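You operate a simulated robot arm through the tools that you are given. There is no shell and no other tool.

Carry out the task below with a simulated robot arm. There is one attempt and no reset: what you move stays moved.

JOB
Gauge both loose rings and drop each through its hole.
Fine: the smallest hole over the dial's reading; jaw drawn back open.

Only the result counts: the job must be done as asked and must still hold three seconds after the hand-in. Knocking over, shifting, dropping, spilling or breaking anything else fails it.

ROBOT AND FRAMES
A 7-joint arm with a two-finger parallel gripper, fixed in place. Base frame: the origin is at the foot of the arm, x ahead of it, y to its left, z up; the work surface is at about z = 900. Readings come in mm, rad, newtons and seconds.
With the tool pointing down near the work surface it reaches from about 460 to 920 mm from the base axis. Its first joint turns from -2.007 to 2.007 rad. Payload 3.91 kg.
Tool frame: the origin (TCP) lies between the finger pads and is the grasp point; the fingertips stand 30 mm ahead of it; z points along the fingers, y is the line along which they close. The gripper opens to 110 mm. The fingers are 20 mm wide and 10 mm thick; the gripper's body (48 by 112 mm) begins 55 mm behind the TCP.
Orientation is told as [roll, pitch, yaw] about the base's x, y, z axes, in that order, counted from this pose: with the fingers straight down and closing along the base's y, the tool's x points along the base's -x, its y along +y and its z along -z.

CONTROLS
- The arm moves only by the tool arm_command. Its argument "moves" is a list of rows, each a list of 3 entries, a list of its own where there are three numbers: the gripper command, from -1 (shut) to 1 (fully open), values between in proportion, then the shift along the tool's x, y, z in mm, then the turn, a rotation vector about the tool's x, y, z in rad. In form: [[gripper, [tx, ty, tz], [rx, ry, rz]], ...]. A call has 1 to 20 rows; each row shifts and turns the commanded pose from where the row before left it, along the tool's axes as they then stand. Each row takes 0.2 s and may step no farther than 50 mm and 0.15 rad from the row before; otherwise, or with a gripper value out of range, the whole call is refused. Where a pose cannot be reached the arm comes as near as it can. A force on the tool above 40 N (or 10 N above the force at the start of the call, whichever is more), or a blocked arm, ends the call early, and 0.2 s more pass. The fingers move at their own pace (about 153 mm/s each) and stop on an object; they squeeze with about 38 N. The grip force told is the motor's: it shows also when the fingers shut on nothing. Time passes only in rows, and 0.2 s behind the last, so rows that do not move let the fingers close. The reply holds the time, the measured pose of the TCP, the force on the tool along the base axes, the opening and the grip force, in the units named above and with some noise, with the torque about the TCP (base axes, N m) and any sound that the robot's microphone picked up, and new pictures: "pictures" is both (left out), scene, wrist or none.
- Cameras (640 x 400 px; columns grow to the right, rows downward): "scene" is fixed at [219.8, -650.7, 1693.6]; the picture's right is [0.89, -0.46, 0.00], its down [-0.25, -0.49, -0.83] and it looks along [0.38, 0.74, -0.55] (base axes); focal length 342 px, centre (320, 200). "wrist" rides on the gripper at [72, 17, -103] in the tool frame; the picture's right is [-0.23, 0.97, 0.00], its down [-0.76, -0.18, -0.62] and it looks along [-0.61, -0.14, 0.78] (tool axes); focal length 222 px, centre (320, 200). There is no depth. A picture from a camera that has moved, and an enlarged one, comes with that camera's place and axes in the base frame and with its lens.
- raise_lower(by): slides the trunk up (or, below 0, down) by that many mm; the arm rides with it, the base frame stays. It gives what a move gives, with no picture.
- enlarge(camera, box): a new picture of the part [left, top, right, bottom] of that camera's present view, enlarged. It takes no simulated time.
- finish_job(): hands the job in; it is judged then, once.

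Nothing tells you positions but the pictures and the camera data. Unless the task says otherwise, let go and move clear before handing in.

The tools are called as name(argument=value, ...) on one line, values as JSON. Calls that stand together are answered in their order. arm_command: Moves the arm, as the interface text tells. Its arguments: {"type":"object","properties":{"moves":{"type":"array"},"pictures":{"type":"string","enum":["both","scene","wrist","none"]}},"required":["moves"]} The other tools are called the same way: raise_lower (by) slides the trunk up or down; enlarge (camera, box) takes an enlarged picture of a part of a camera's view; finish_job () hands the job in.

At the start:

```text
clock: 0.0
tool_pos: [440.8, 192.6, 1227.4]
orientation: [-0.001, 0.001, 0.001]
force: [-0.3, 0.5, 0.4]
torque: [0.02, 0.02, 0.02]
finger_gap: 110.1
finger_force: 0.0
trunk travel left (down, up): [-825.0, 165.0]
```

scene: 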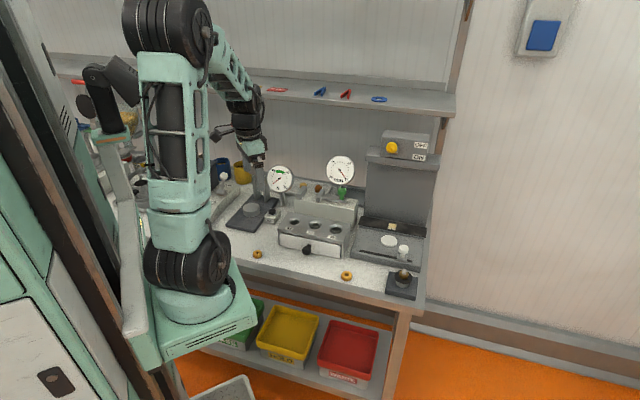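
wrist: 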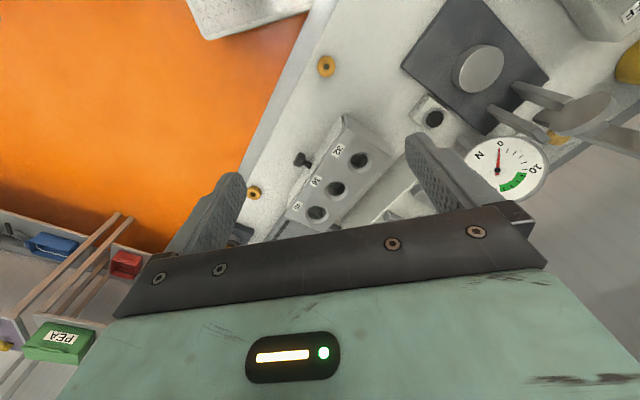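

I see a bench with two small brass rings, a box with three holes, two dial instruments and other things. I'll look closer before moving anything.

enlarge(camera="scene", box=[220, 150, 440, 300])

enlarge(camera="wrist", box=[220, 30, 420, 240])

enlarge(camera="wrist", box=[400, 0, 640, 220])

enlarge(camera="scene", box=[220, 150, 320, 230])

enlarge(camera="scene", box=[310, 120, 440, 300])

```text
2.67 times, centred on (330, 225) of scene
camera zoom: at [219.8, -650.7, 1693.6], right [0.89, -0.46, 0.0], down [-0.25, -0.49, -0.83], along [0.38, 0.74, -0.55], focal length 913 px, centre (293, 133)
```

zoom: 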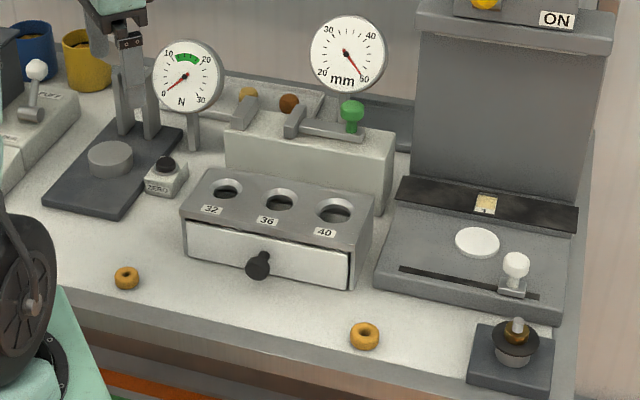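

```text
1.90 times, centred on (320, 135) of wrist
camera zoom: at [367.4, 209.7, 1331.2], right [0.23, 0.97, 0.0], down [0.76, -0.18, 0.62], along [0.61, -0.14, -0.78], focal length 423 px, centre (320, 324)
```

zoom: 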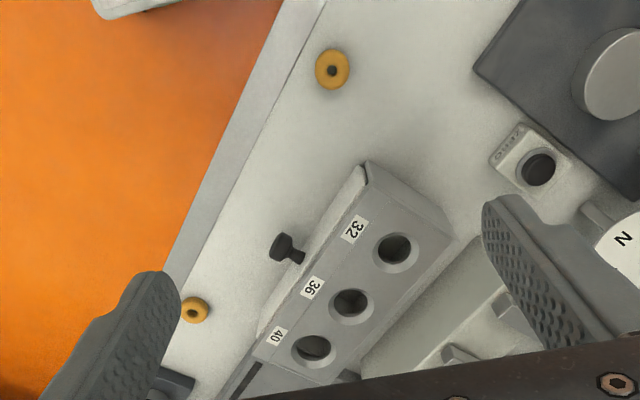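

```text
1.82 times, centred on (520, 110) of wrist
camera zoom: at [367.4, 209.7, 1331.2], right [0.23, 0.97, 0.0], down [0.76, -0.18, 0.62], along [0.61, -0.14, -0.78], focal length 404 px, centre (-44, 364)
```

zoom: 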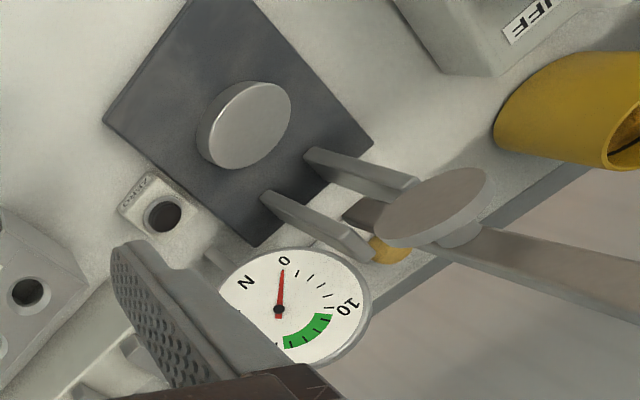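

```text
5.00 times, centred on (270, 190) of scene
camera zoom: at [219.8, -650.7, 1693.6], right [0.89, -0.46, 0.0], down [-0.25, -0.49, -0.83], along [0.38, 0.74, -0.55], focal length 1712 px, centre (570, 250)
```

zoom: 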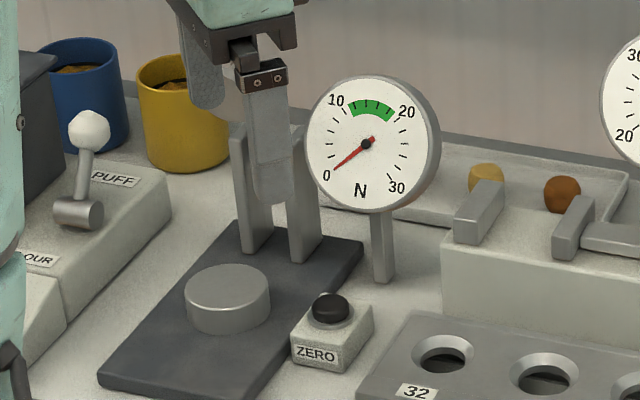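

```text
2.22 times, centred on (375, 210) of scene
camera zoom: at [219.8, -650.7, 1693.6], right [0.89, -0.46, 0.0], down [-0.25, -0.49, -0.83], along [0.38, 0.74, -0.55], focal length 761 px, centre (198, 178)
```

zoom: 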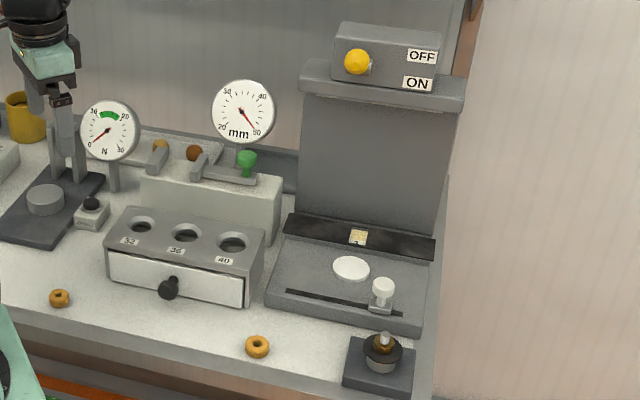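

The ring positions come out at about [426, 210] and [643, -14] on the bench, and the hole box top is at about z 973. I'll move the wrist camera to get a frontal look at the mm gauge and its jaws.

arm_command(moves=[[1, [-44, -4, -10], [0, 0, -0.143]], [1, [0, 0, 0], [0, 0, -0.143]], [1, [0, 0, 0], [0, 0, -0.143]], [1, [0, 0, 0], [0, 0, -0.143]], [1, [0, 0, 0], [0, 0, -0.143]], [1, [0, 0, 0], [0, 0, -0.143]], [1, [0, 0, 0], [0, 0, -0.143]]], pictures="both")

```text
clock: 1.6
tool_pos: [485.1, 188.9, 1237.3]
orientation: [0.0, 0.0, 1.005]
force: [0.3, 0.3, 0.7]
torque: [0.03, -0.02, -0.03]
finger_gap: 110.0
finger_force: 0.1
trunk travel left (down, up): [-825.0, 165.0]
camera wrist: at [430.6, 136.8, 1340.9], right [-0.7, 0.72, 0.0], down [0.56, 0.55, 0.62], along [0.45, 0.44, -0.78], focal length 222 px, centre (320, 200)
```

scene: 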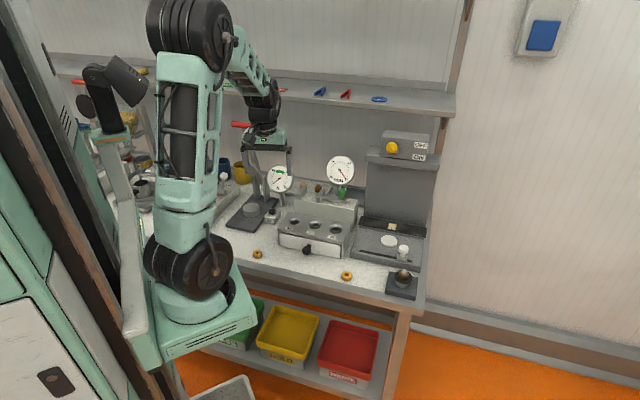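
wrist: 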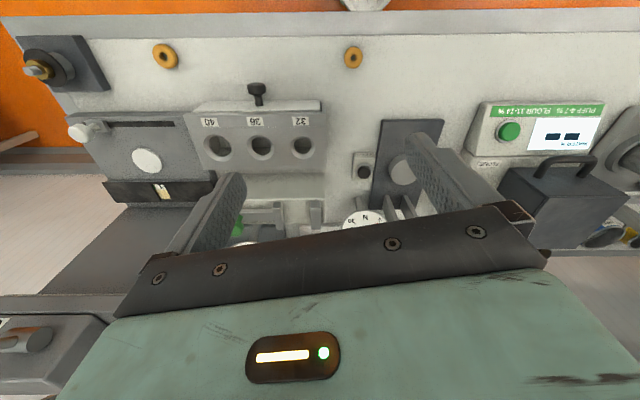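

The image is flipped (picture-up is nearer the robot), and the gripper hides what's ahead. I'll shift the hand beyond and up so the gauge falls in the clear upper part of the picture.

arm_command(moves=[[1, [-33, -15, -25], [0, 0, 0]], [1, [-33, -15, -25], [0, 0, 0]], [1, [-33, -15, -20], [0, 0, 0]]], pictures="wrist")

```text
clock: 2.4
tool_pos: [575.8, 249.5, 1307.6]
orientation: [-0.001, 0.001, 1.001]
force: [0.2, -1.1, 0.3]
torque: [-0.01, -0.03, -0.04]
finger_gap: 110.3
finger_force: 0.2
trunk travel left (down, up): [-825.0, 165.0]
camera wrist: at [521.4, 196.3, 1411.3], right [-0.7, 0.72, 0.0], down [0.56, 0.54, 0.62], along [0.45, 0.43, -0.78], focal length 222 px, centre (320, 200)
```

wrist: 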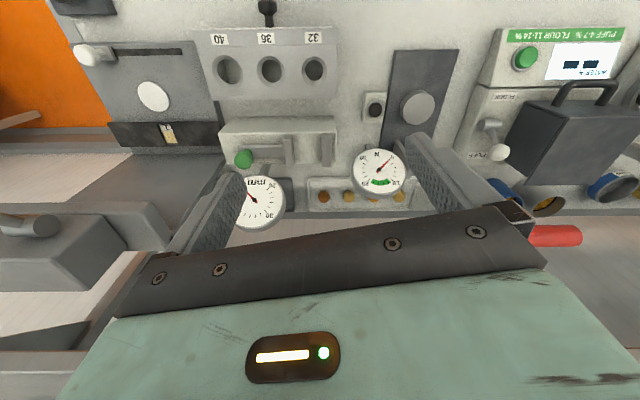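

enlarge(camera="wrist", box=[190, 100, 350, 200])

enlarge(camera="wrist", box=[190, 0, 350, 100])

enlarge(camera="scene", box=[280, 150, 380, 230])

```text
4.00 times, centred on (270, 150) of wrist
camera zoom: at [521.4, 196.3, 1411.3], right [-0.7, 0.72, 0.0], down [0.56, 0.54, 0.62], along [0.45, 0.43, -0.78], focal length 888 px, centre (520, 400)
```

zoom: 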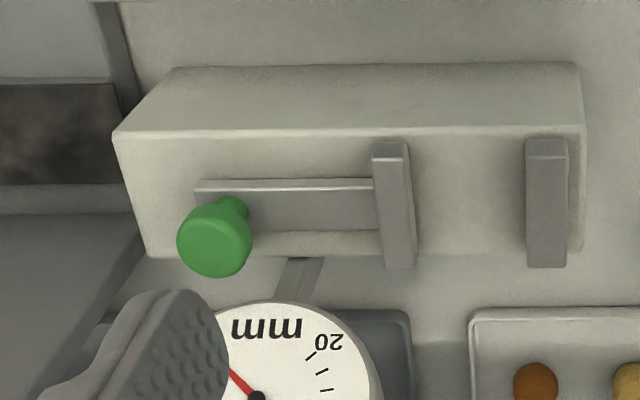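

```text
4.00 times, centred on (270, 50) of wrist
camera zoom: at [521.4, 196.3, 1411.3], right [-0.7, 0.72, 0.0], down [0.56, 0.54, 0.62], along [0.45, 0.43, -0.78], focal length 888 px, centre (520, 800)
```

zoom: 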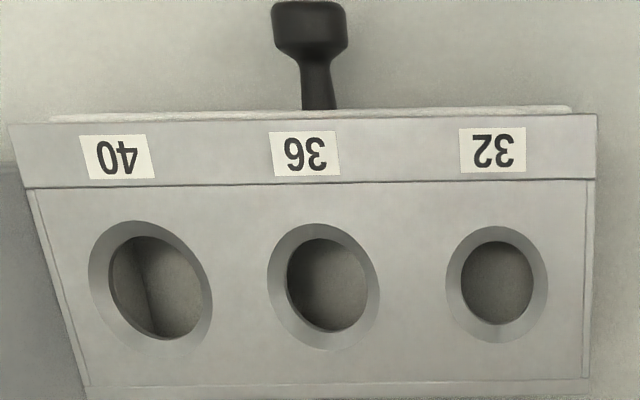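

```text
5.00 times, centred on (330, 190) of scene
camera zoom: at [219.8, -650.7, 1693.6], right [0.89, -0.46, 0.0], down [-0.25, -0.49, -0.83], along [0.38, 0.74, -0.55], focal length 1712 px, centre (270, 250)
```

zoom: 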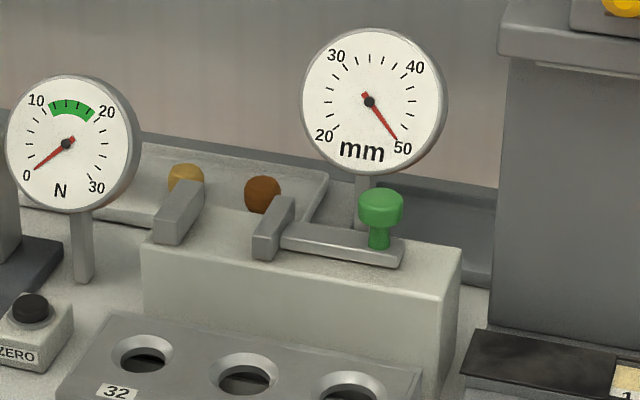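

The gauge block top is at about z 1009. The jaws face each other along the bench direction (0.7, -0.7), about 54 mm apart around [674, 311], and the green knob is near [757, 232]. I'll turn the hand to yaw -45°, so the fingers close across the jaw axis, and go above the right ring.

arm_command(moves=[[1, [0, 0, 0], [0, 0, 0.149]], [1, [0, 0, 0], [0, 0, 0.149]], [1, [0, 0, 0], [0, 0, 0.149]], [1, [0, 0, 0], [0, 0, 0.149]], [1, [0, 0, 0], [0, 0, 0.149]], [1, [0, 0, 0], [0, 0, 0.149]], [1, [0, 0, 0], [0, 0, 0.149]], [1, [0, 0, 0], [0, 0, 0.149]], [1, [0, 0, 0], [0, 0, 0.149]], [1, [0, 0, 0], [0, 0, 0.149]], [1, [0, 0, 0], [0, 0, 0.149]], [1, [0, 0, 0], [0, 0, 0.149]], [1, [-39, -23.2, 0], [0, 0, 0]], [1, [-39, -23.2, 0], [0, 0, 0]], [1, [-39, -23.2, 0], [0, 0, 0]], [1, [-39, -23.2, 0], [0, 0, 0]], [1, [-39, -23.2, 0], [0, 0, 0]], [1, [-39, -23.2, 0], [0, 0, 0]]], pictures="both")

```text
clock: 6.2
tool_pos: [643.4, -14.8, 1309.1]
orientation: [-0.001, -0.001, -0.79]
force: [0.8, 0.7, 0.5]
torque: [-0.02, 0.0, -0.02]
finger_gap: 109.8
finger_force: 0.0
trunk travel left (down, up): [-825.0, 165.0]
camera wrist: at [602.7, 47.8, 1411.8], right [0.85, 0.53, 0.0], down [0.41, -0.67, 0.62], along [0.33, -0.53, -0.78], focal length 222 px, centre (320, 200)
```

scene: 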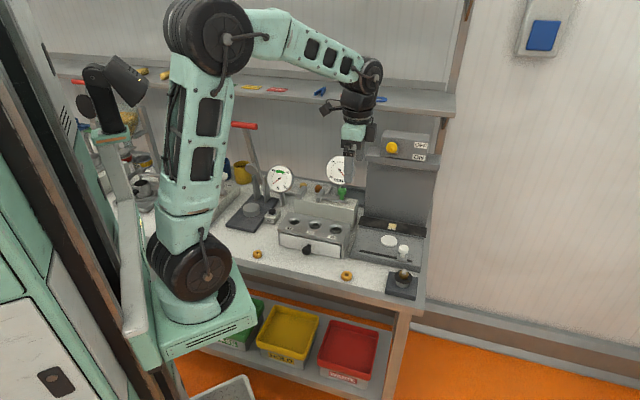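
wrist: 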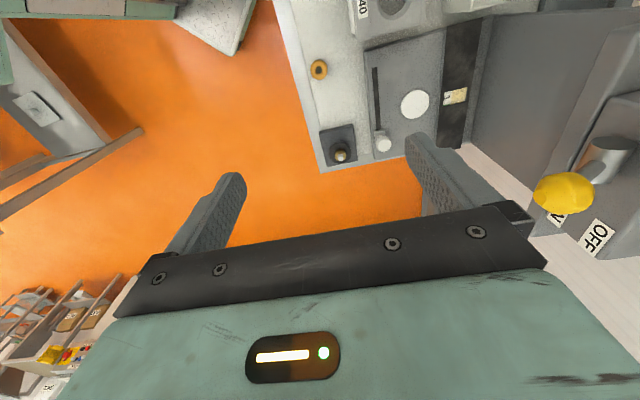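

enlarge(camera="wrist", box=[280, 30, 360, 100])

enlarge(camera="scene", box=[330, 260, 370, 290])

```text
5.71 times, centred on (320, 65) of wrist
camera zoom: at [602.7, 47.8, 1411.8], right [0.85, 0.53, 0.0], down [0.41, -0.67, 0.62], along [0.33, -0.53, -0.78], focal length 1269 px, centre (320, 971)
```

zoom: 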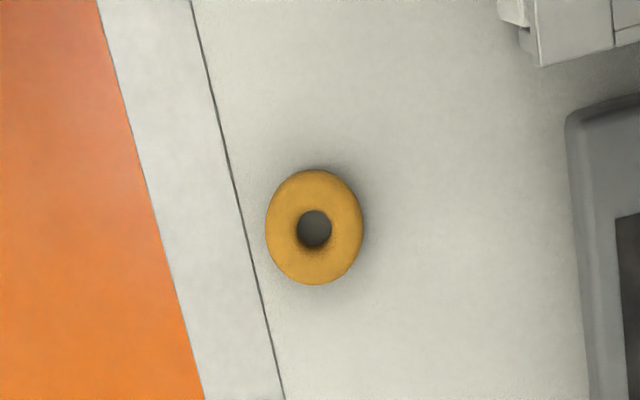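

```text
13.33 times, centred on (350, 275) of scene
camera zoom: at [219.8, -650.7, 1693.6], right [0.89, -0.46, 0.0], down [-0.25, -0.49, -0.83], along [0.38, 0.74, -0.55], focal length 4566 px, centre (-80, -800)
```

zoom: 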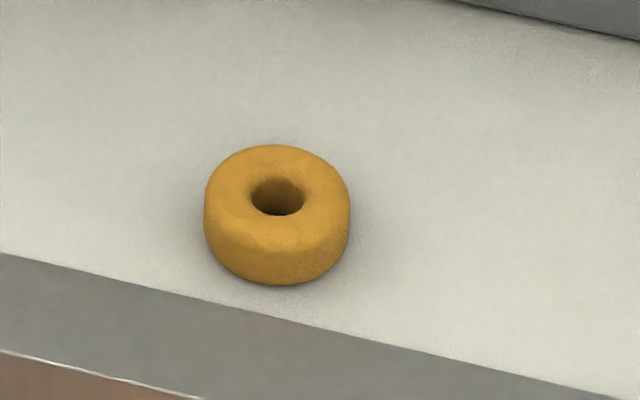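

The right ring sits right under the hand at about [642, -14.5]: roughly 34 mm wide and 12 mm high. I'll narrow the fingers to 60 mm and descend partway.

arm_command(moves=[[0.1, [0, 0, 40], [0, 0, 0]], [0.1, [0, 0, 40], [0, 0, 0]], [0.1, [0, 0, 40], [0, 0, 0]], [0.1, [0, 0, 40], [0, 0, 0]], [0.1, [0, 0, 40], [0, 0, 0]], [0.1, [0, 0, 40], [0, 0, 0]], [0.1, [0, 0, 40], [0, 0, 0]], [0.1, [0, 0, 40], [0, 0, 0]], [0.1, [0, 0, 0], [0, 0, 0]]], pictures="both")

```text
clock: 8.2
tool_pos: [643.9, -15.7, 987.4]
orientation: [0.0, 0.001, -0.786]
force: [-0.1, 0.3, 0.7]
torque: [-0.01, 0.0, -0.02]
finger_gap: 60.5
finger_force: 0.0
trunk travel left (down, up): [-825.0, 165.0]
camera wrist: at [603.6, 46.9, 1090.5], right [0.85, 0.53, 0.0], down [0.41, -0.67, 0.62], along [0.33, -0.53, -0.78], focal length 222 px, centre (320, 200)
```

scene: 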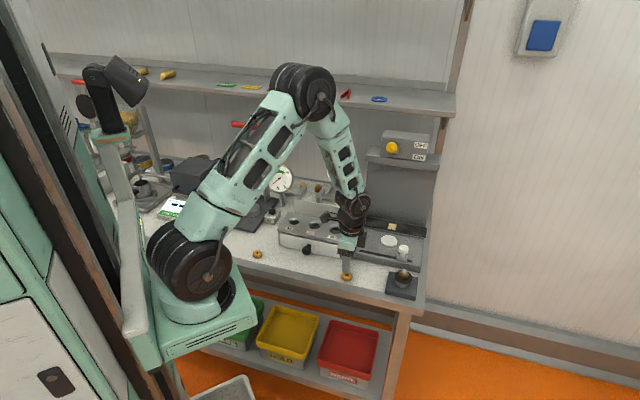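
wrist: 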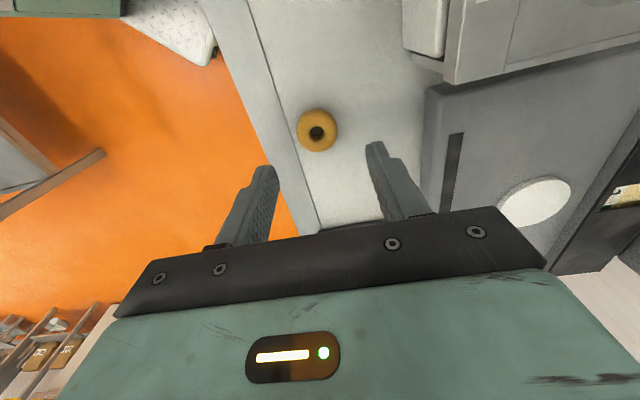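

The ring is about 4 mm short of the TCP in x, so I'll nudge the hand over, then go down and close on it.

arm_command(moves=[[0.1, [2.5, -2.5, 20], [0, 0, 0]], [0.1, [0, 0, 20], [0, 0, 0]], [0.1, [0, 0, 12], [0, 0, 0]], [0.1, [0, 0, 0], [0, 0, 0]]], pictures="wrist")

```text
clock: 9.2
tool_pos: [638.2, -16.5, 935.8]
orientation: [0.0, 0.001, -0.79]
force: [-0.3, -0.3, 0.5]
torque: [0.0, 0.0, 0.0]
finger_gap: 60.3
finger_force: 0.0
trunk travel left (down, up): [-825.0, 165.0]
camera wrist: at [598.9, 46.8, 1039.4], right [0.85, 0.53, 0.0], down [0.41, -0.67, 0.62], along [0.33, -0.53, -0.78], focal length 222 px, centre (320, 200)
```

wrist: 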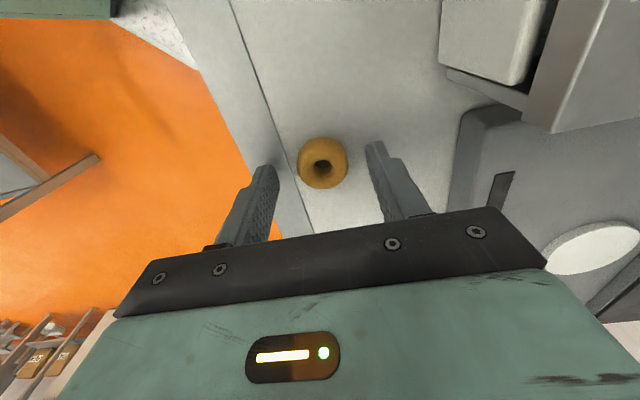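

arm_command(moves=[[0.1, [0, 0, 3], [0, 0, 0]], [-1, [0, 0, 0], [0, 0, 0]], [-1, [0, 0, 0], [0, 0, 0]], [-1, [0, 0, 0], [0, 0, 0]]], pictures="wrist")

```text
clock: 10.2
tool_pos: [638.8, -15.1, 932.7]
orientation: [0.0, 0.0, -0.787]
force: [-0.5, -0.1, 0.1]
torque: [0.0, -0.02, 0.03]
finger_gap: 32.1
finger_force: 11.4
trunk travel left (down, up): [-825.0, 165.0]
camera wrist: at [598.9, 47.0, 1036.5], right [0.85, 0.53, 0.0], down [0.41, -0.67, 0.62], along [0.33, -0.53, -0.78], focal length 222 px, centre (320, 200)
```

wrist: 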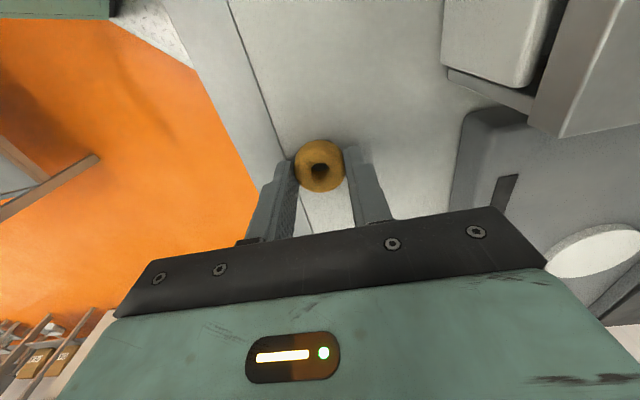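

arm_command(moves=[[-1, [0, 0, 0], [0, 0, 0]], [-1, [0, 0, 0], [0, 0, 0]]], pictures="none")

enlarge(camera="wrist", box=[260, 110, 380, 210])

```text
clock: 10.8
tool_pos: [639.2, -16.8, 932.9]
orientation: [0.001, -0.001, -0.788]
force: [-0.2, 0.7, 0.3]
torque: [-0.02, 0.03, 0.02]
finger_gap: 32.1
finger_force: 12.0
trunk travel left (down, up): [-825.0, 165.0]
```

```text
4.00 times, centred on (320, 160) of wrist
camera zoom: at [598.9, 47.1, 1036.6], right [0.85, 0.53, 0.0], down [0.41, -0.67, 0.62], along [0.33, -0.53, -0.78], focal length 888 px, centre (320, 360)
```

zoom: 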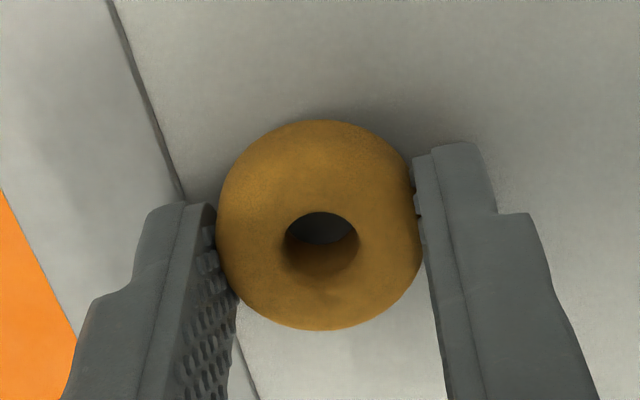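

The ring is between the pads (gap 32.1 mm). I'll lift it gently and check that it holds.

arm_command(moves=[[-1, [0, 0, -10], [0, 0, 0]], [-1, [0, 0, -20], [0, 0, 0]], [-1, [0, 0, -30], [0, 0, 0]], [-1, [0, 0, -40], [0, 0, 0]]], pictures="both")

enlarge(camera="wrist", box=[260, 110, 380, 210])

```text
clock: 11.8
tool_pos: [638.1, -17.1, 1034.3]
orientation: [0.0, 0.0, -0.788]
force: [0.5, 1.1, -0.2]
torque: [-0.01, 0.03, 0.0]
finger_gap: 32.2
finger_force: 12.3
trunk travel left (down, up): [-825.0, 165.0]
camera wrist: at [598.8, 45.4, 1136.8], right [0.85, 0.53, 0.0], down [0.41, -0.66, 0.62], along [0.33, -0.53, -0.78], focal length 222 px, centre (320, 200)
```

scene: 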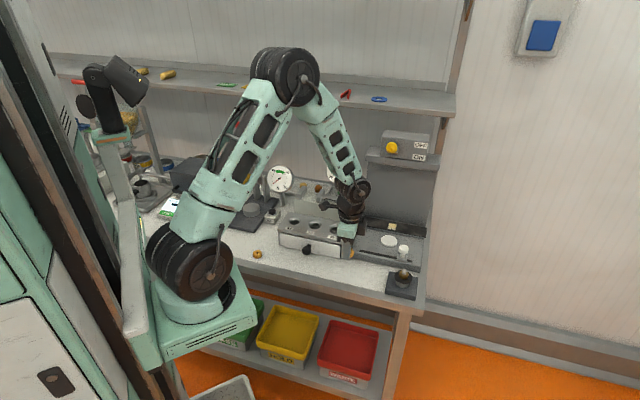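
wrist: 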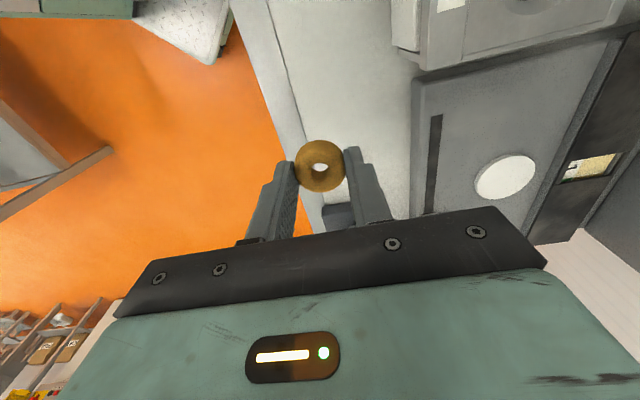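

```text
4.00 times, centred on (320, 160) of wrist
camera zoom: at [598.8, 45.4, 1136.8], right [0.85, 0.53, 0.0], down [0.41, -0.66, 0.62], along [0.33, -0.53, -0.78], focal length 888 px, centre (320, 360)
```

zoom: 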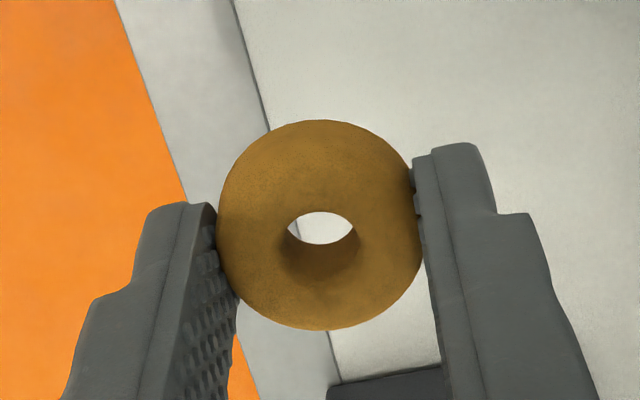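

The ring is held well. I'll go up, over to the gauge gap, and look from above.

arm_command(moves=[[-1, [0, 0, -40], [0, 0, 0]], [-1, [0, 0, -40], [0, 0, 0]], [-1, [0, 0, -40], [0, 0, 0]], [-1, [0, 0, -40], [0, 0, 0]], [-1, [0, 0, -40], [0, 0, 0]], [-1, [25.8, 32.1, 0], [0, 0, 0]], [-1, [25.8, 32.1, 0], [0, 0, 0]], [-1, [25.8, 32.1, 0], [0, 0, 0]], [-1, [25.8, 32.1, 0], [0, 0, 0]], [-1, [25.8, 32.1, 0], [0, 0, 0]], [-1, [25.8, 32.1, 0], [0, 0, 0]], [-1, [25.8, 32.1, 0], [0, 0, 0]], [-1, [25.8, 32.1, 0], [0, 0, 0]], [-1, [0, 0, 0], [0, 0, 0]]], pictures="both")

enlarge(camera="wrist", box=[240, 40, 400, 180])

```text
clock: 14.8
tool_pos: [675.8, 313.0, 1231.9]
orientation: [0.0, -0.001, -0.788]
force: [0.3, -0.5, 0.0]
torque: [0.0, -0.01, -0.01]
finger_gap: 31.5
finger_force: 11.5
trunk travel left (down, up): [-825.0, 165.0]
camera wrist: at [635.7, 375.3, 1336.0], right [0.85, 0.53, 0.0], down [0.41, -0.67, 0.62], along [0.33, -0.53, -0.78], focal length 222 px, centre (320, 200)
```

scene: 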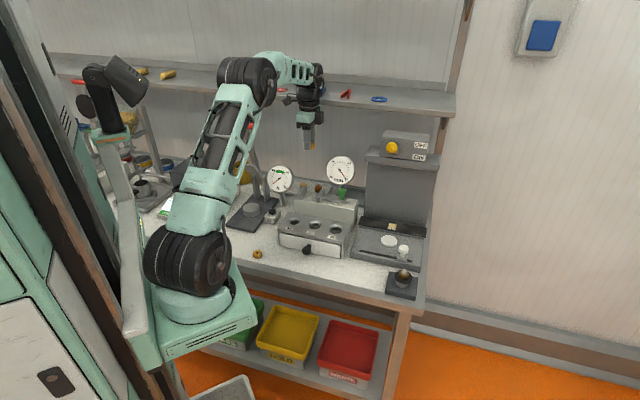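
wrist: 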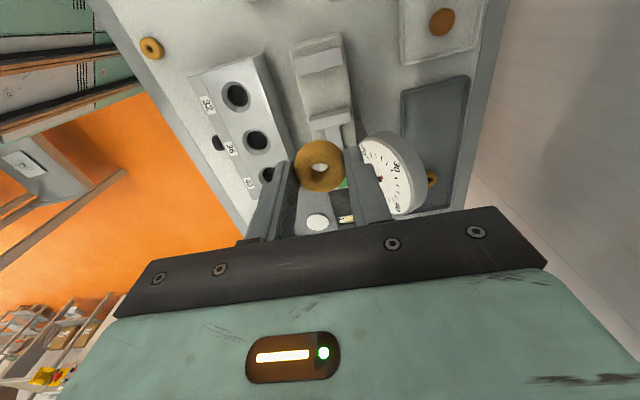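

```text
2.86 times, centred on (320, 110) of wrist
camera zoom: at [635.7, 375.3, 1336.0], right [0.85, 0.53, 0.0], down [0.41, -0.67, 0.62], along [0.33, -0.53, -0.78], focal length 635 px, centre (320, 457)
```

zoom: 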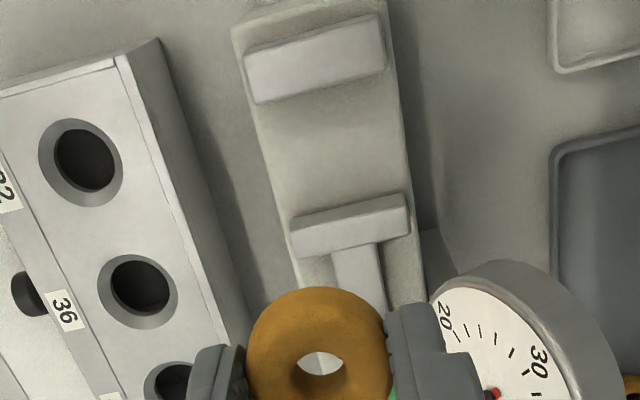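

enlarge(camera="wrist", box=[290, 30, 360, 130])

enlarge(camera="scene", box=[290, 160, 360, 210])

```text
4.00 times, centred on (325, 80) of wrist
camera zoom: at [635.7, 375.3, 1336.0], right [0.85, 0.53, 0.0], down [0.41, -0.67, 0.62], along [0.33, -0.53, -0.78], focal length 888 px, centre (300, 680)
```

zoom: 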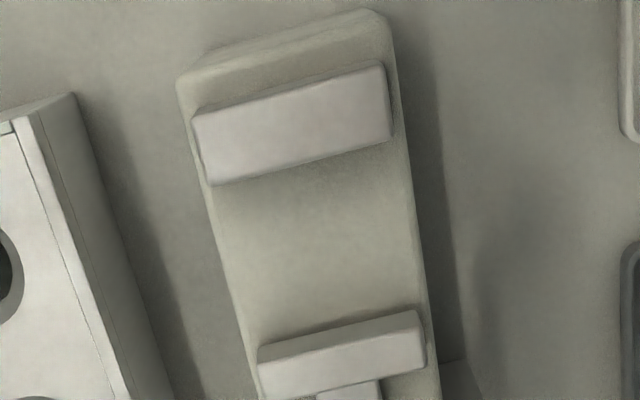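

```text
8.00 times, centred on (325, 185) of scene
camera zoom: at [219.8, -650.7, 1693.6], right [0.89, -0.46, 0.0], down [-0.25, -0.49, -0.83], along [0.38, 0.74, -0.55], focal length 2739 px, centre (280, 320)
```

zoom: 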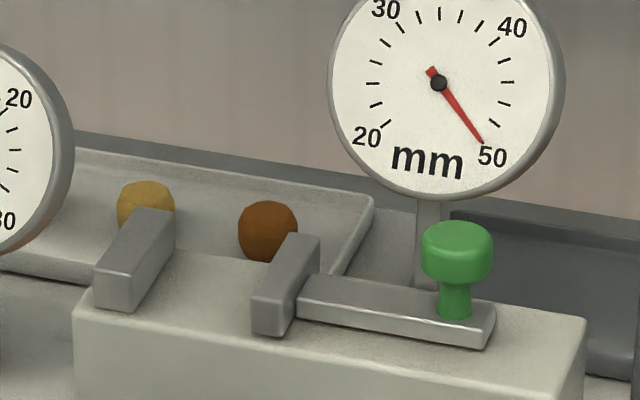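

Triangulating from two wrist views gives jaw tops at about z 1025, a gap centre near [679, 316.5] and a block top at about z 1003. I'll adjust slightly and descend to just above the jaws.

arm_command(moves=[[-1, [2, 4.7, 20], [0, 0, 0]], [-1, [0, 0, 35], [0, 0, 0]], [-1, [0, 0, 35], [0, 0, 0]], [-1, [0, 0, 35], [0, 0, 0]], [-1, [0, 0, 30], [0, 0, 0]], [-1, [0, 0, 0], [0, 0, 0]]], pictures="both")

enlarge(camera="wrist", box=[220, 50, 420, 240])

enlarge(camera="scene", box=[270, 120, 370, 220])

```text
clock: 16.2
tool_pos: [676.6, 317.5, 1078.6]
orientation: [0.0, -0.001, -0.789]
force: [0.2, -0.5, -0.9]
torque: [-0.01, -0.01, -0.01]
finger_gap: 31.7
finger_force: 11.6
trunk travel left (down, up): [-825.0, 165.0]
camera wrist: at [637.5, 379.7, 1182.1], right [0.85, 0.53, 0.0], down [0.41, -0.67, 0.62], along [0.33, -0.53, -0.78], focal length 222 px, centre (320, 200)
```

scene: 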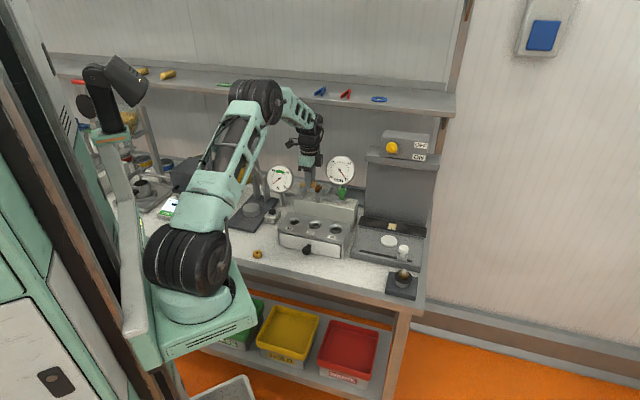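
wrist: 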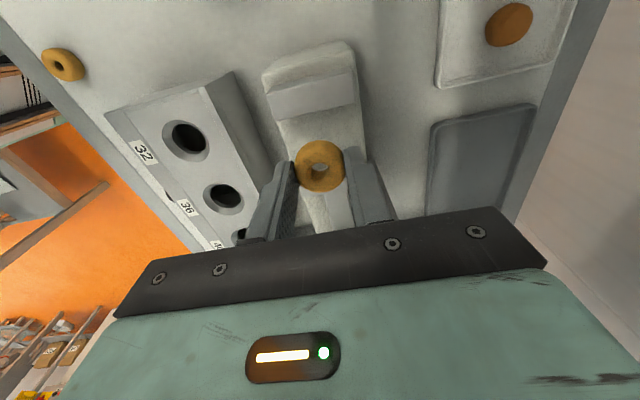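

```text
2.11 times, centred on (320, 145) of wrist
camera zoom: at [637.5, 379.7, 1182.1], right [0.85, 0.53, 0.0], down [0.41, -0.67, 0.62], along [0.33, -0.53, -0.78], focal length 468 px, centre (320, 316)
```

zoom: 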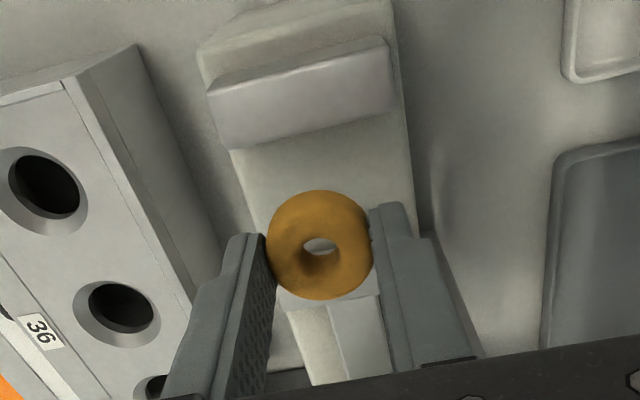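

```text
4.00 times, centred on (320, 170) of scene
camera zoom: at [219.8, -650.7, 1693.6], right [0.89, -0.46, 0.0], down [-0.25, -0.49, -0.83], along [0.38, 0.74, -0.55], focal length 1370 px, centre (320, 320)
```

zoom: 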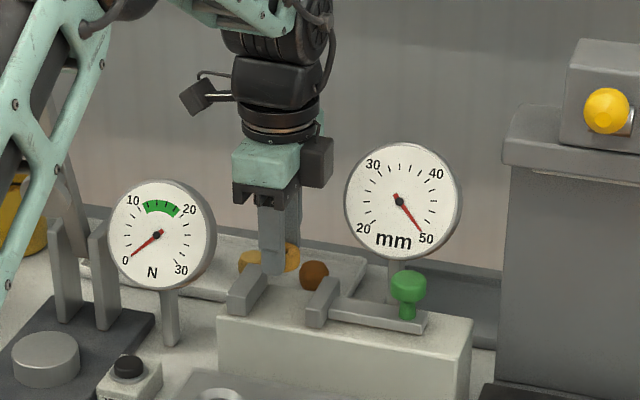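

arm_command(moves=[[-1, [0, 0, 15], [0, 0, 0]], [-1, [0, 0, 15], [0, 0, 0]], [-1, [0, 0, 0], [0, 0, 0]]], pictures="both")

enlarge(camera="wrist", box=[220, 50, 420, 240])

enlarge(camera="scene", box=[290, 160, 360, 210])

```text
clock: 17.0
tool_pos: [676.2, 316.5, 1048.3]
orientation: [0.0, -0.001, -0.787]
force: [0.0, -0.7, 0.8]
torque: [-0.01, -0.02, 0.0]
finger_gap: 31.6
finger_force: 11.5
trunk travel left (down, up): [-825.0, 165.0]
camera wrist: at [636.9, 379.1, 1152.0], right [0.85, 0.53, 0.0], down [0.41, -0.67, 0.62], along [0.33, -0.53, -0.78], focal length 222 px, centre (320, 200)
```

scene: 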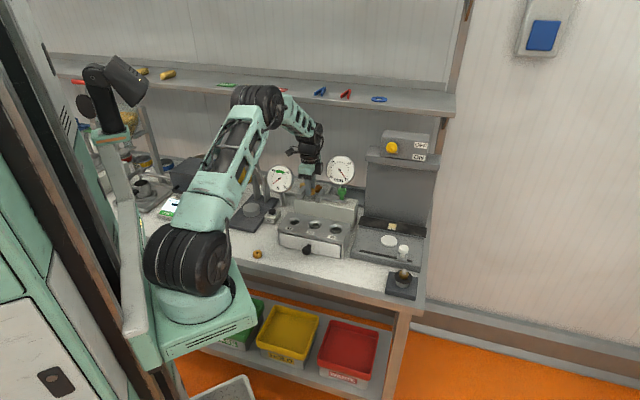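
wrist: 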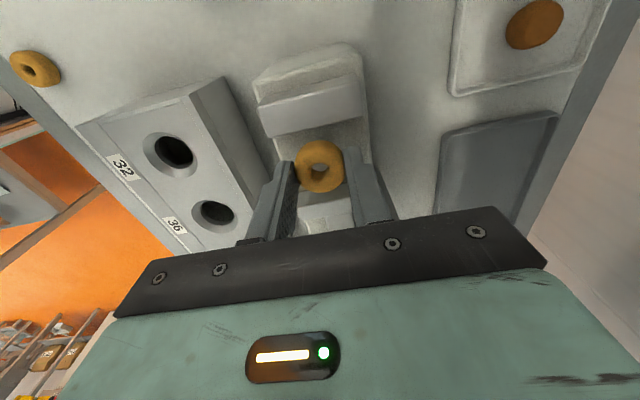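

```text
2.11 times, centred on (320, 145) of wrist
camera zoom: at [636.9, 379.1, 1152.0], right [0.85, 0.53, 0.0], down [0.41, -0.67, 0.62], along [0.33, -0.53, -0.78], focal length 468 px, centre (320, 316)
```

zoom: 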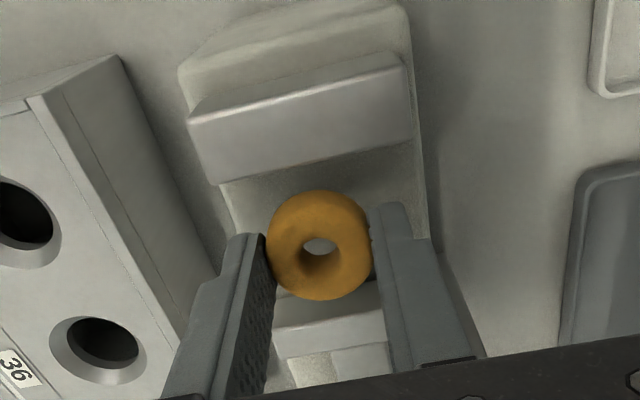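

```text
8.00 times, centred on (325, 185) of scene
camera zoom: at [219.8, -650.7, 1693.6], right [0.89, -0.46, 0.0], down [-0.25, -0.49, -0.83], along [0.38, 0.74, -0.55], focal length 2739 px, centre (280, 320)
```

zoom: 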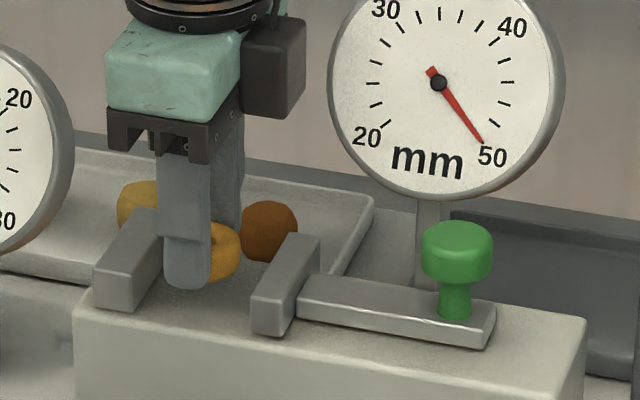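

arm_command(moves=[[-1, [0, 0, 4], [0, 0, 0]], [-1, [0, 0, 2], [0, 0, 0]], [-1, [0, 0, 0], [0, 0, 0]]], pictures="none")

```text
clock: 17.8
tool_pos: [677.6, 317.4, 1042.4]
orientation: [0.0, 0.001, -0.787]
force: [0.7, 0.2, 0.8]
torque: [-0.02, 0.0, 0.02]
finger_gap: 31.8
finger_force: 12.1
trunk travel left (down, up): [-825.0, 165.0]
```

arm_command(moves=[[-1, [0, 0, 2], [0, 0, 0]], [-1, [0, 0, 0], [0, 0, 0]]], pictures="none")

enlarge(camera="scene", box=[300, 170, 340, 200])

```text
clock: 18.4
tool_pos: [677.5, 316.9, 1038.7]
orientation: [-0.001, -0.001, -0.787]
force: [-0.2, 0.2, -0.4]
torque: [-0.03, -0.01, 0.02]
finger_gap: 31.8
finger_force: 11.8
trunk travel left (down, up): [-825.0, 165.0]
```

```text
13.33 times, centred on (320, 185) of scene
camera zoom: at [219.8, -650.7, 1693.6], right [0.89, -0.46, 0.0], down [-0.25, -0.49, -0.83], along [0.38, 0.74, -0.55], focal length 4566 px, centre (320, 400)
```

zoom: 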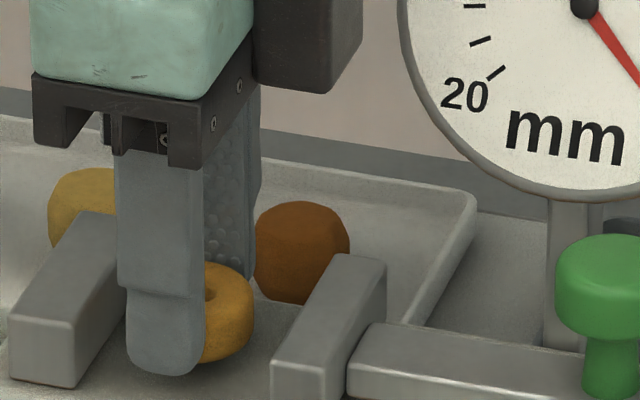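

arm_command(moves=[[-1, [0, 0, 2], [0, 0, 0]], [-1, [0, 0, 0], [0, 0, 0]]], pictures="none")

```text
clock: 19.0
tool_pos: [677.5, 316.0, 1038.4]
orientation: [0.002, 0.001, -0.787]
force: [0.5, -0.3, -0.3]
torque: [-0.01, 0.03, 0.01]
finger_gap: 31.9
finger_force: 12.0
trunk travel left (down, up): [-825.0, 165.0]
```

arm_command(moves=[[-1, [0, 0, 1.5], [0, 0, 0]], [-1, [0, 0, 0], [0, 0, 0]]], pictures="none")

```text
clock: 19.6
tool_pos: [677.5, 316.6, 1035.7]
orientation: [0.0, -0.001, -0.787]
force: [-0.3, 0.7, -0.1]
torque: [0.0, 0.02, 0.0]
finger_gap: 32.2
finger_force: 12.3
trunk travel left (down, up): [-825.0, 165.0]
```

arm_command(moves=[[-1, [0, 0, 1.5], [0, 0, 0]], [-1, [0, 0, 0], [0, 0, 0]]], pictures="none")

enlarge(camera="scene", box=[305, 175, 337, 199])

```text
clock: 20.2
tool_pos: [677.4, 316.4, 1034.9]
orientation: [0.001, -0.001, -0.789]
force: [-0.4, 0.7, -0.1]
torque: [0.01, -0.01, 0.0]
finger_gap: 32.0
finger_force: 12.1
trunk travel left (down, up): [-825.0, 165.0]
```

```text
16.00 times, centred on (321, 187) of scene
camera zoom: at [219.8, -650.7, 1693.6], right [0.89, -0.46, 0.0], down [-0.25, -0.49, -0.83], along [0.38, 0.74, -0.55], focal length 5479 px, centre (304, 408)
```

zoom: 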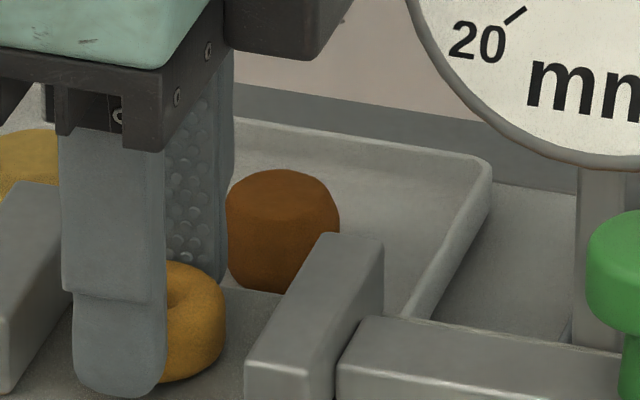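

arm_command(moves=[[-1, [0, 0, 1], [0, 0, 0]], [-1, [0, 0, 0], [0, 0, 0]]], pictures="none")

```text
clock: 20.8
tool_pos: [676.9, 317.5, 1033.1]
orientation: [0.0, 0.0, -0.787]
force: [0.4, 0.9, -0.3]
torque: [-0.03, -0.04, -0.01]
finger_gap: 31.7
finger_force: 11.4
trunk travel left (down, up): [-825.0, 165.0]
```

arm_command(moves=[[-1, [0, 0, 1], [0, 0, 0]], [-1, [0, 0, 0], [0, 0, 0]]], pictures="none")

```text
clock: 21.4
tool_pos: [677.7, 316.4, 1033.4]
orientation: [0.0, 0.001, -0.787]
force: [0.7, 0.7, 1.8]
torque: [-0.04, 0.01, -0.03]
finger_gap: 31.6
finger_force: 11.9
trunk travel left (down, up): [-825.0, 165.0]
```

arm_command(moves=[[-1, [0, 0, 1], [0, 0, 0]], [-1, [0, 0, 0], [0, 0, 0]]], pictures="none")

```text
clock: 22.0
tool_pos: [677.9, 317.4, 1032.5]
orientation: [0.001, 0.0, -0.788]
force: [-1.6, 0.0, 7.3]
torque: [-0.03, -0.01, 0.0]
finger_gap: 32.0
finger_force: 11.9
trunk travel left (down, up): [-825.0, 165.0]
```

Contact felt at 7 N, so the ring sits on the block. I'll open the fingers and rise.

arm_command(moves=[[-1, [0, 0, -0.8], [0, 0, 0]], [0.0, [0, 0, 0], [0, 0, 0]], [0.0, [0, 0, 0], [0, 0, 0]], [0.0, [0, 0, -10], [0, 0, 0]], [0.0, [0, 0, -20], [0, 0, 0]], [0.0, [0, 0, -30], [0, 0, 0]], [0.0, [0, 0, -40], [0, 0, 0]], [0.0, [0, 0, -40], [0, 0, 0]], [0.0, [0, 0, -40], [0, 0, 0]]], pictures="both")

enlarge(camera="scene", box=[290, 160, 360, 210])

enlarge(camera="wrist", box=[220, 30, 420, 220])

```text
clock: 24.0
tool_pos: [677.5, 317.1, 1212.1]
orientation: [0.0, 0.001, -0.789]
force: [0.3, -0.4, 0.2]
torque: [0.01, -0.01, 0.02]
finger_gap: 55.0
finger_force: 0.1
trunk travel left (down, up): [-825.0, 165.0]
camera wrist: at [636.9, 380.1, 1315.8], right [0.85, 0.53, 0.0], down [0.41, -0.67, 0.62], along [0.33, -0.53, -0.78], focal length 222 px, centre (320, 200)
```

scene: 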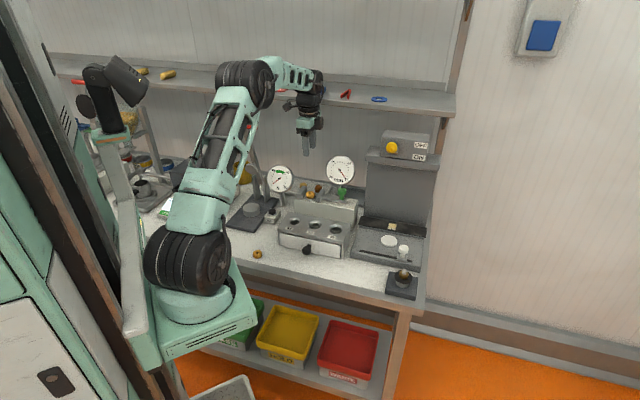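
wrist: 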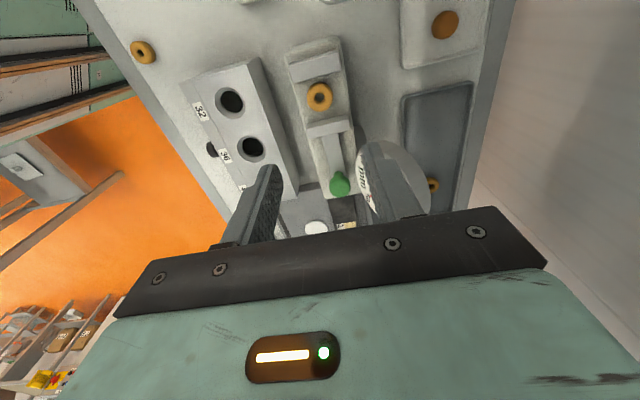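

```text
8.00 times, centred on (325, 185) of scene
camera zoom: at [219.8, -650.7, 1693.6], right [0.89, -0.46, 0.0], down [-0.25, -0.49, -0.83], along [0.38, 0.74, -0.55], focal length 2739 px, centre (280, 320)
```

zoom: 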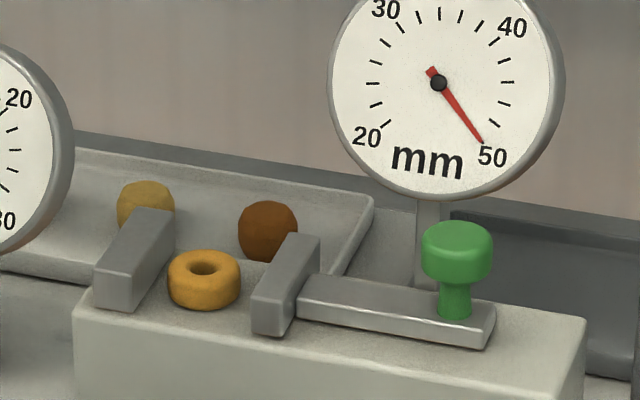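

```text
2.11 times, centred on (320, 125) of wrist
camera zoom: at [636.9, 380.1, 1315.8], right [0.85, 0.53, 0.0], down [0.41, -0.67, 0.62], along [0.33, -0.53, -0.78], focal length 468 px, centre (320, 358)
```

zoom: 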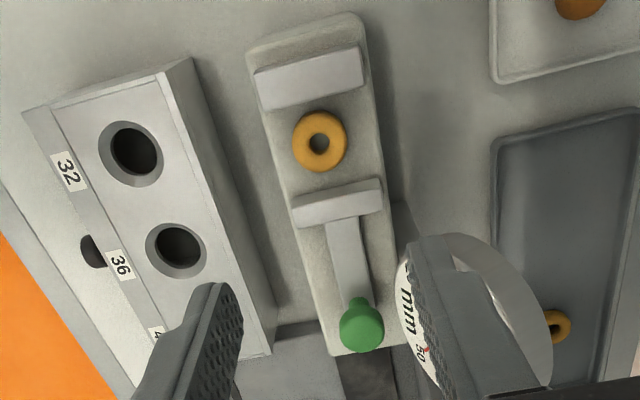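

enlarge(camera="wrist", box=[380, 80, 500, 210])

enlarge(camera="scene", box=[330, 150, 440, 230])

```text
3.08 times, centred on (440, 145) of wrist
camera zoom: at [636.9, 380.1, 1315.8], right [0.85, 0.53, 0.0], down [0.41, -0.67, 0.62], along [0.33, -0.53, -0.78], focal length 684 px, centre (-49, 369)
```

zoom: 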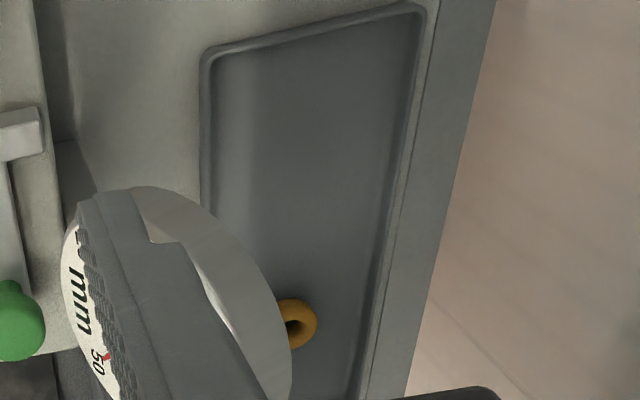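

```text
5.00 times, centred on (385, 190) of scene
camera zoom: at [219.8, -650.7, 1693.6], right [0.89, -0.46, 0.0], down [-0.25, -0.49, -0.83], along [0.38, 0.74, -0.55], focal length 1712 px, centre (-5, 250)
```

zoom: 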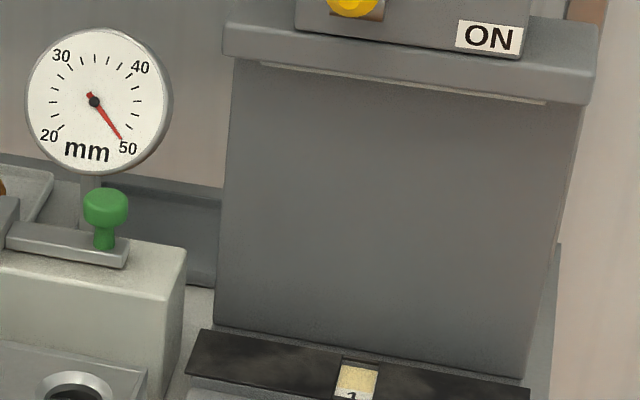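

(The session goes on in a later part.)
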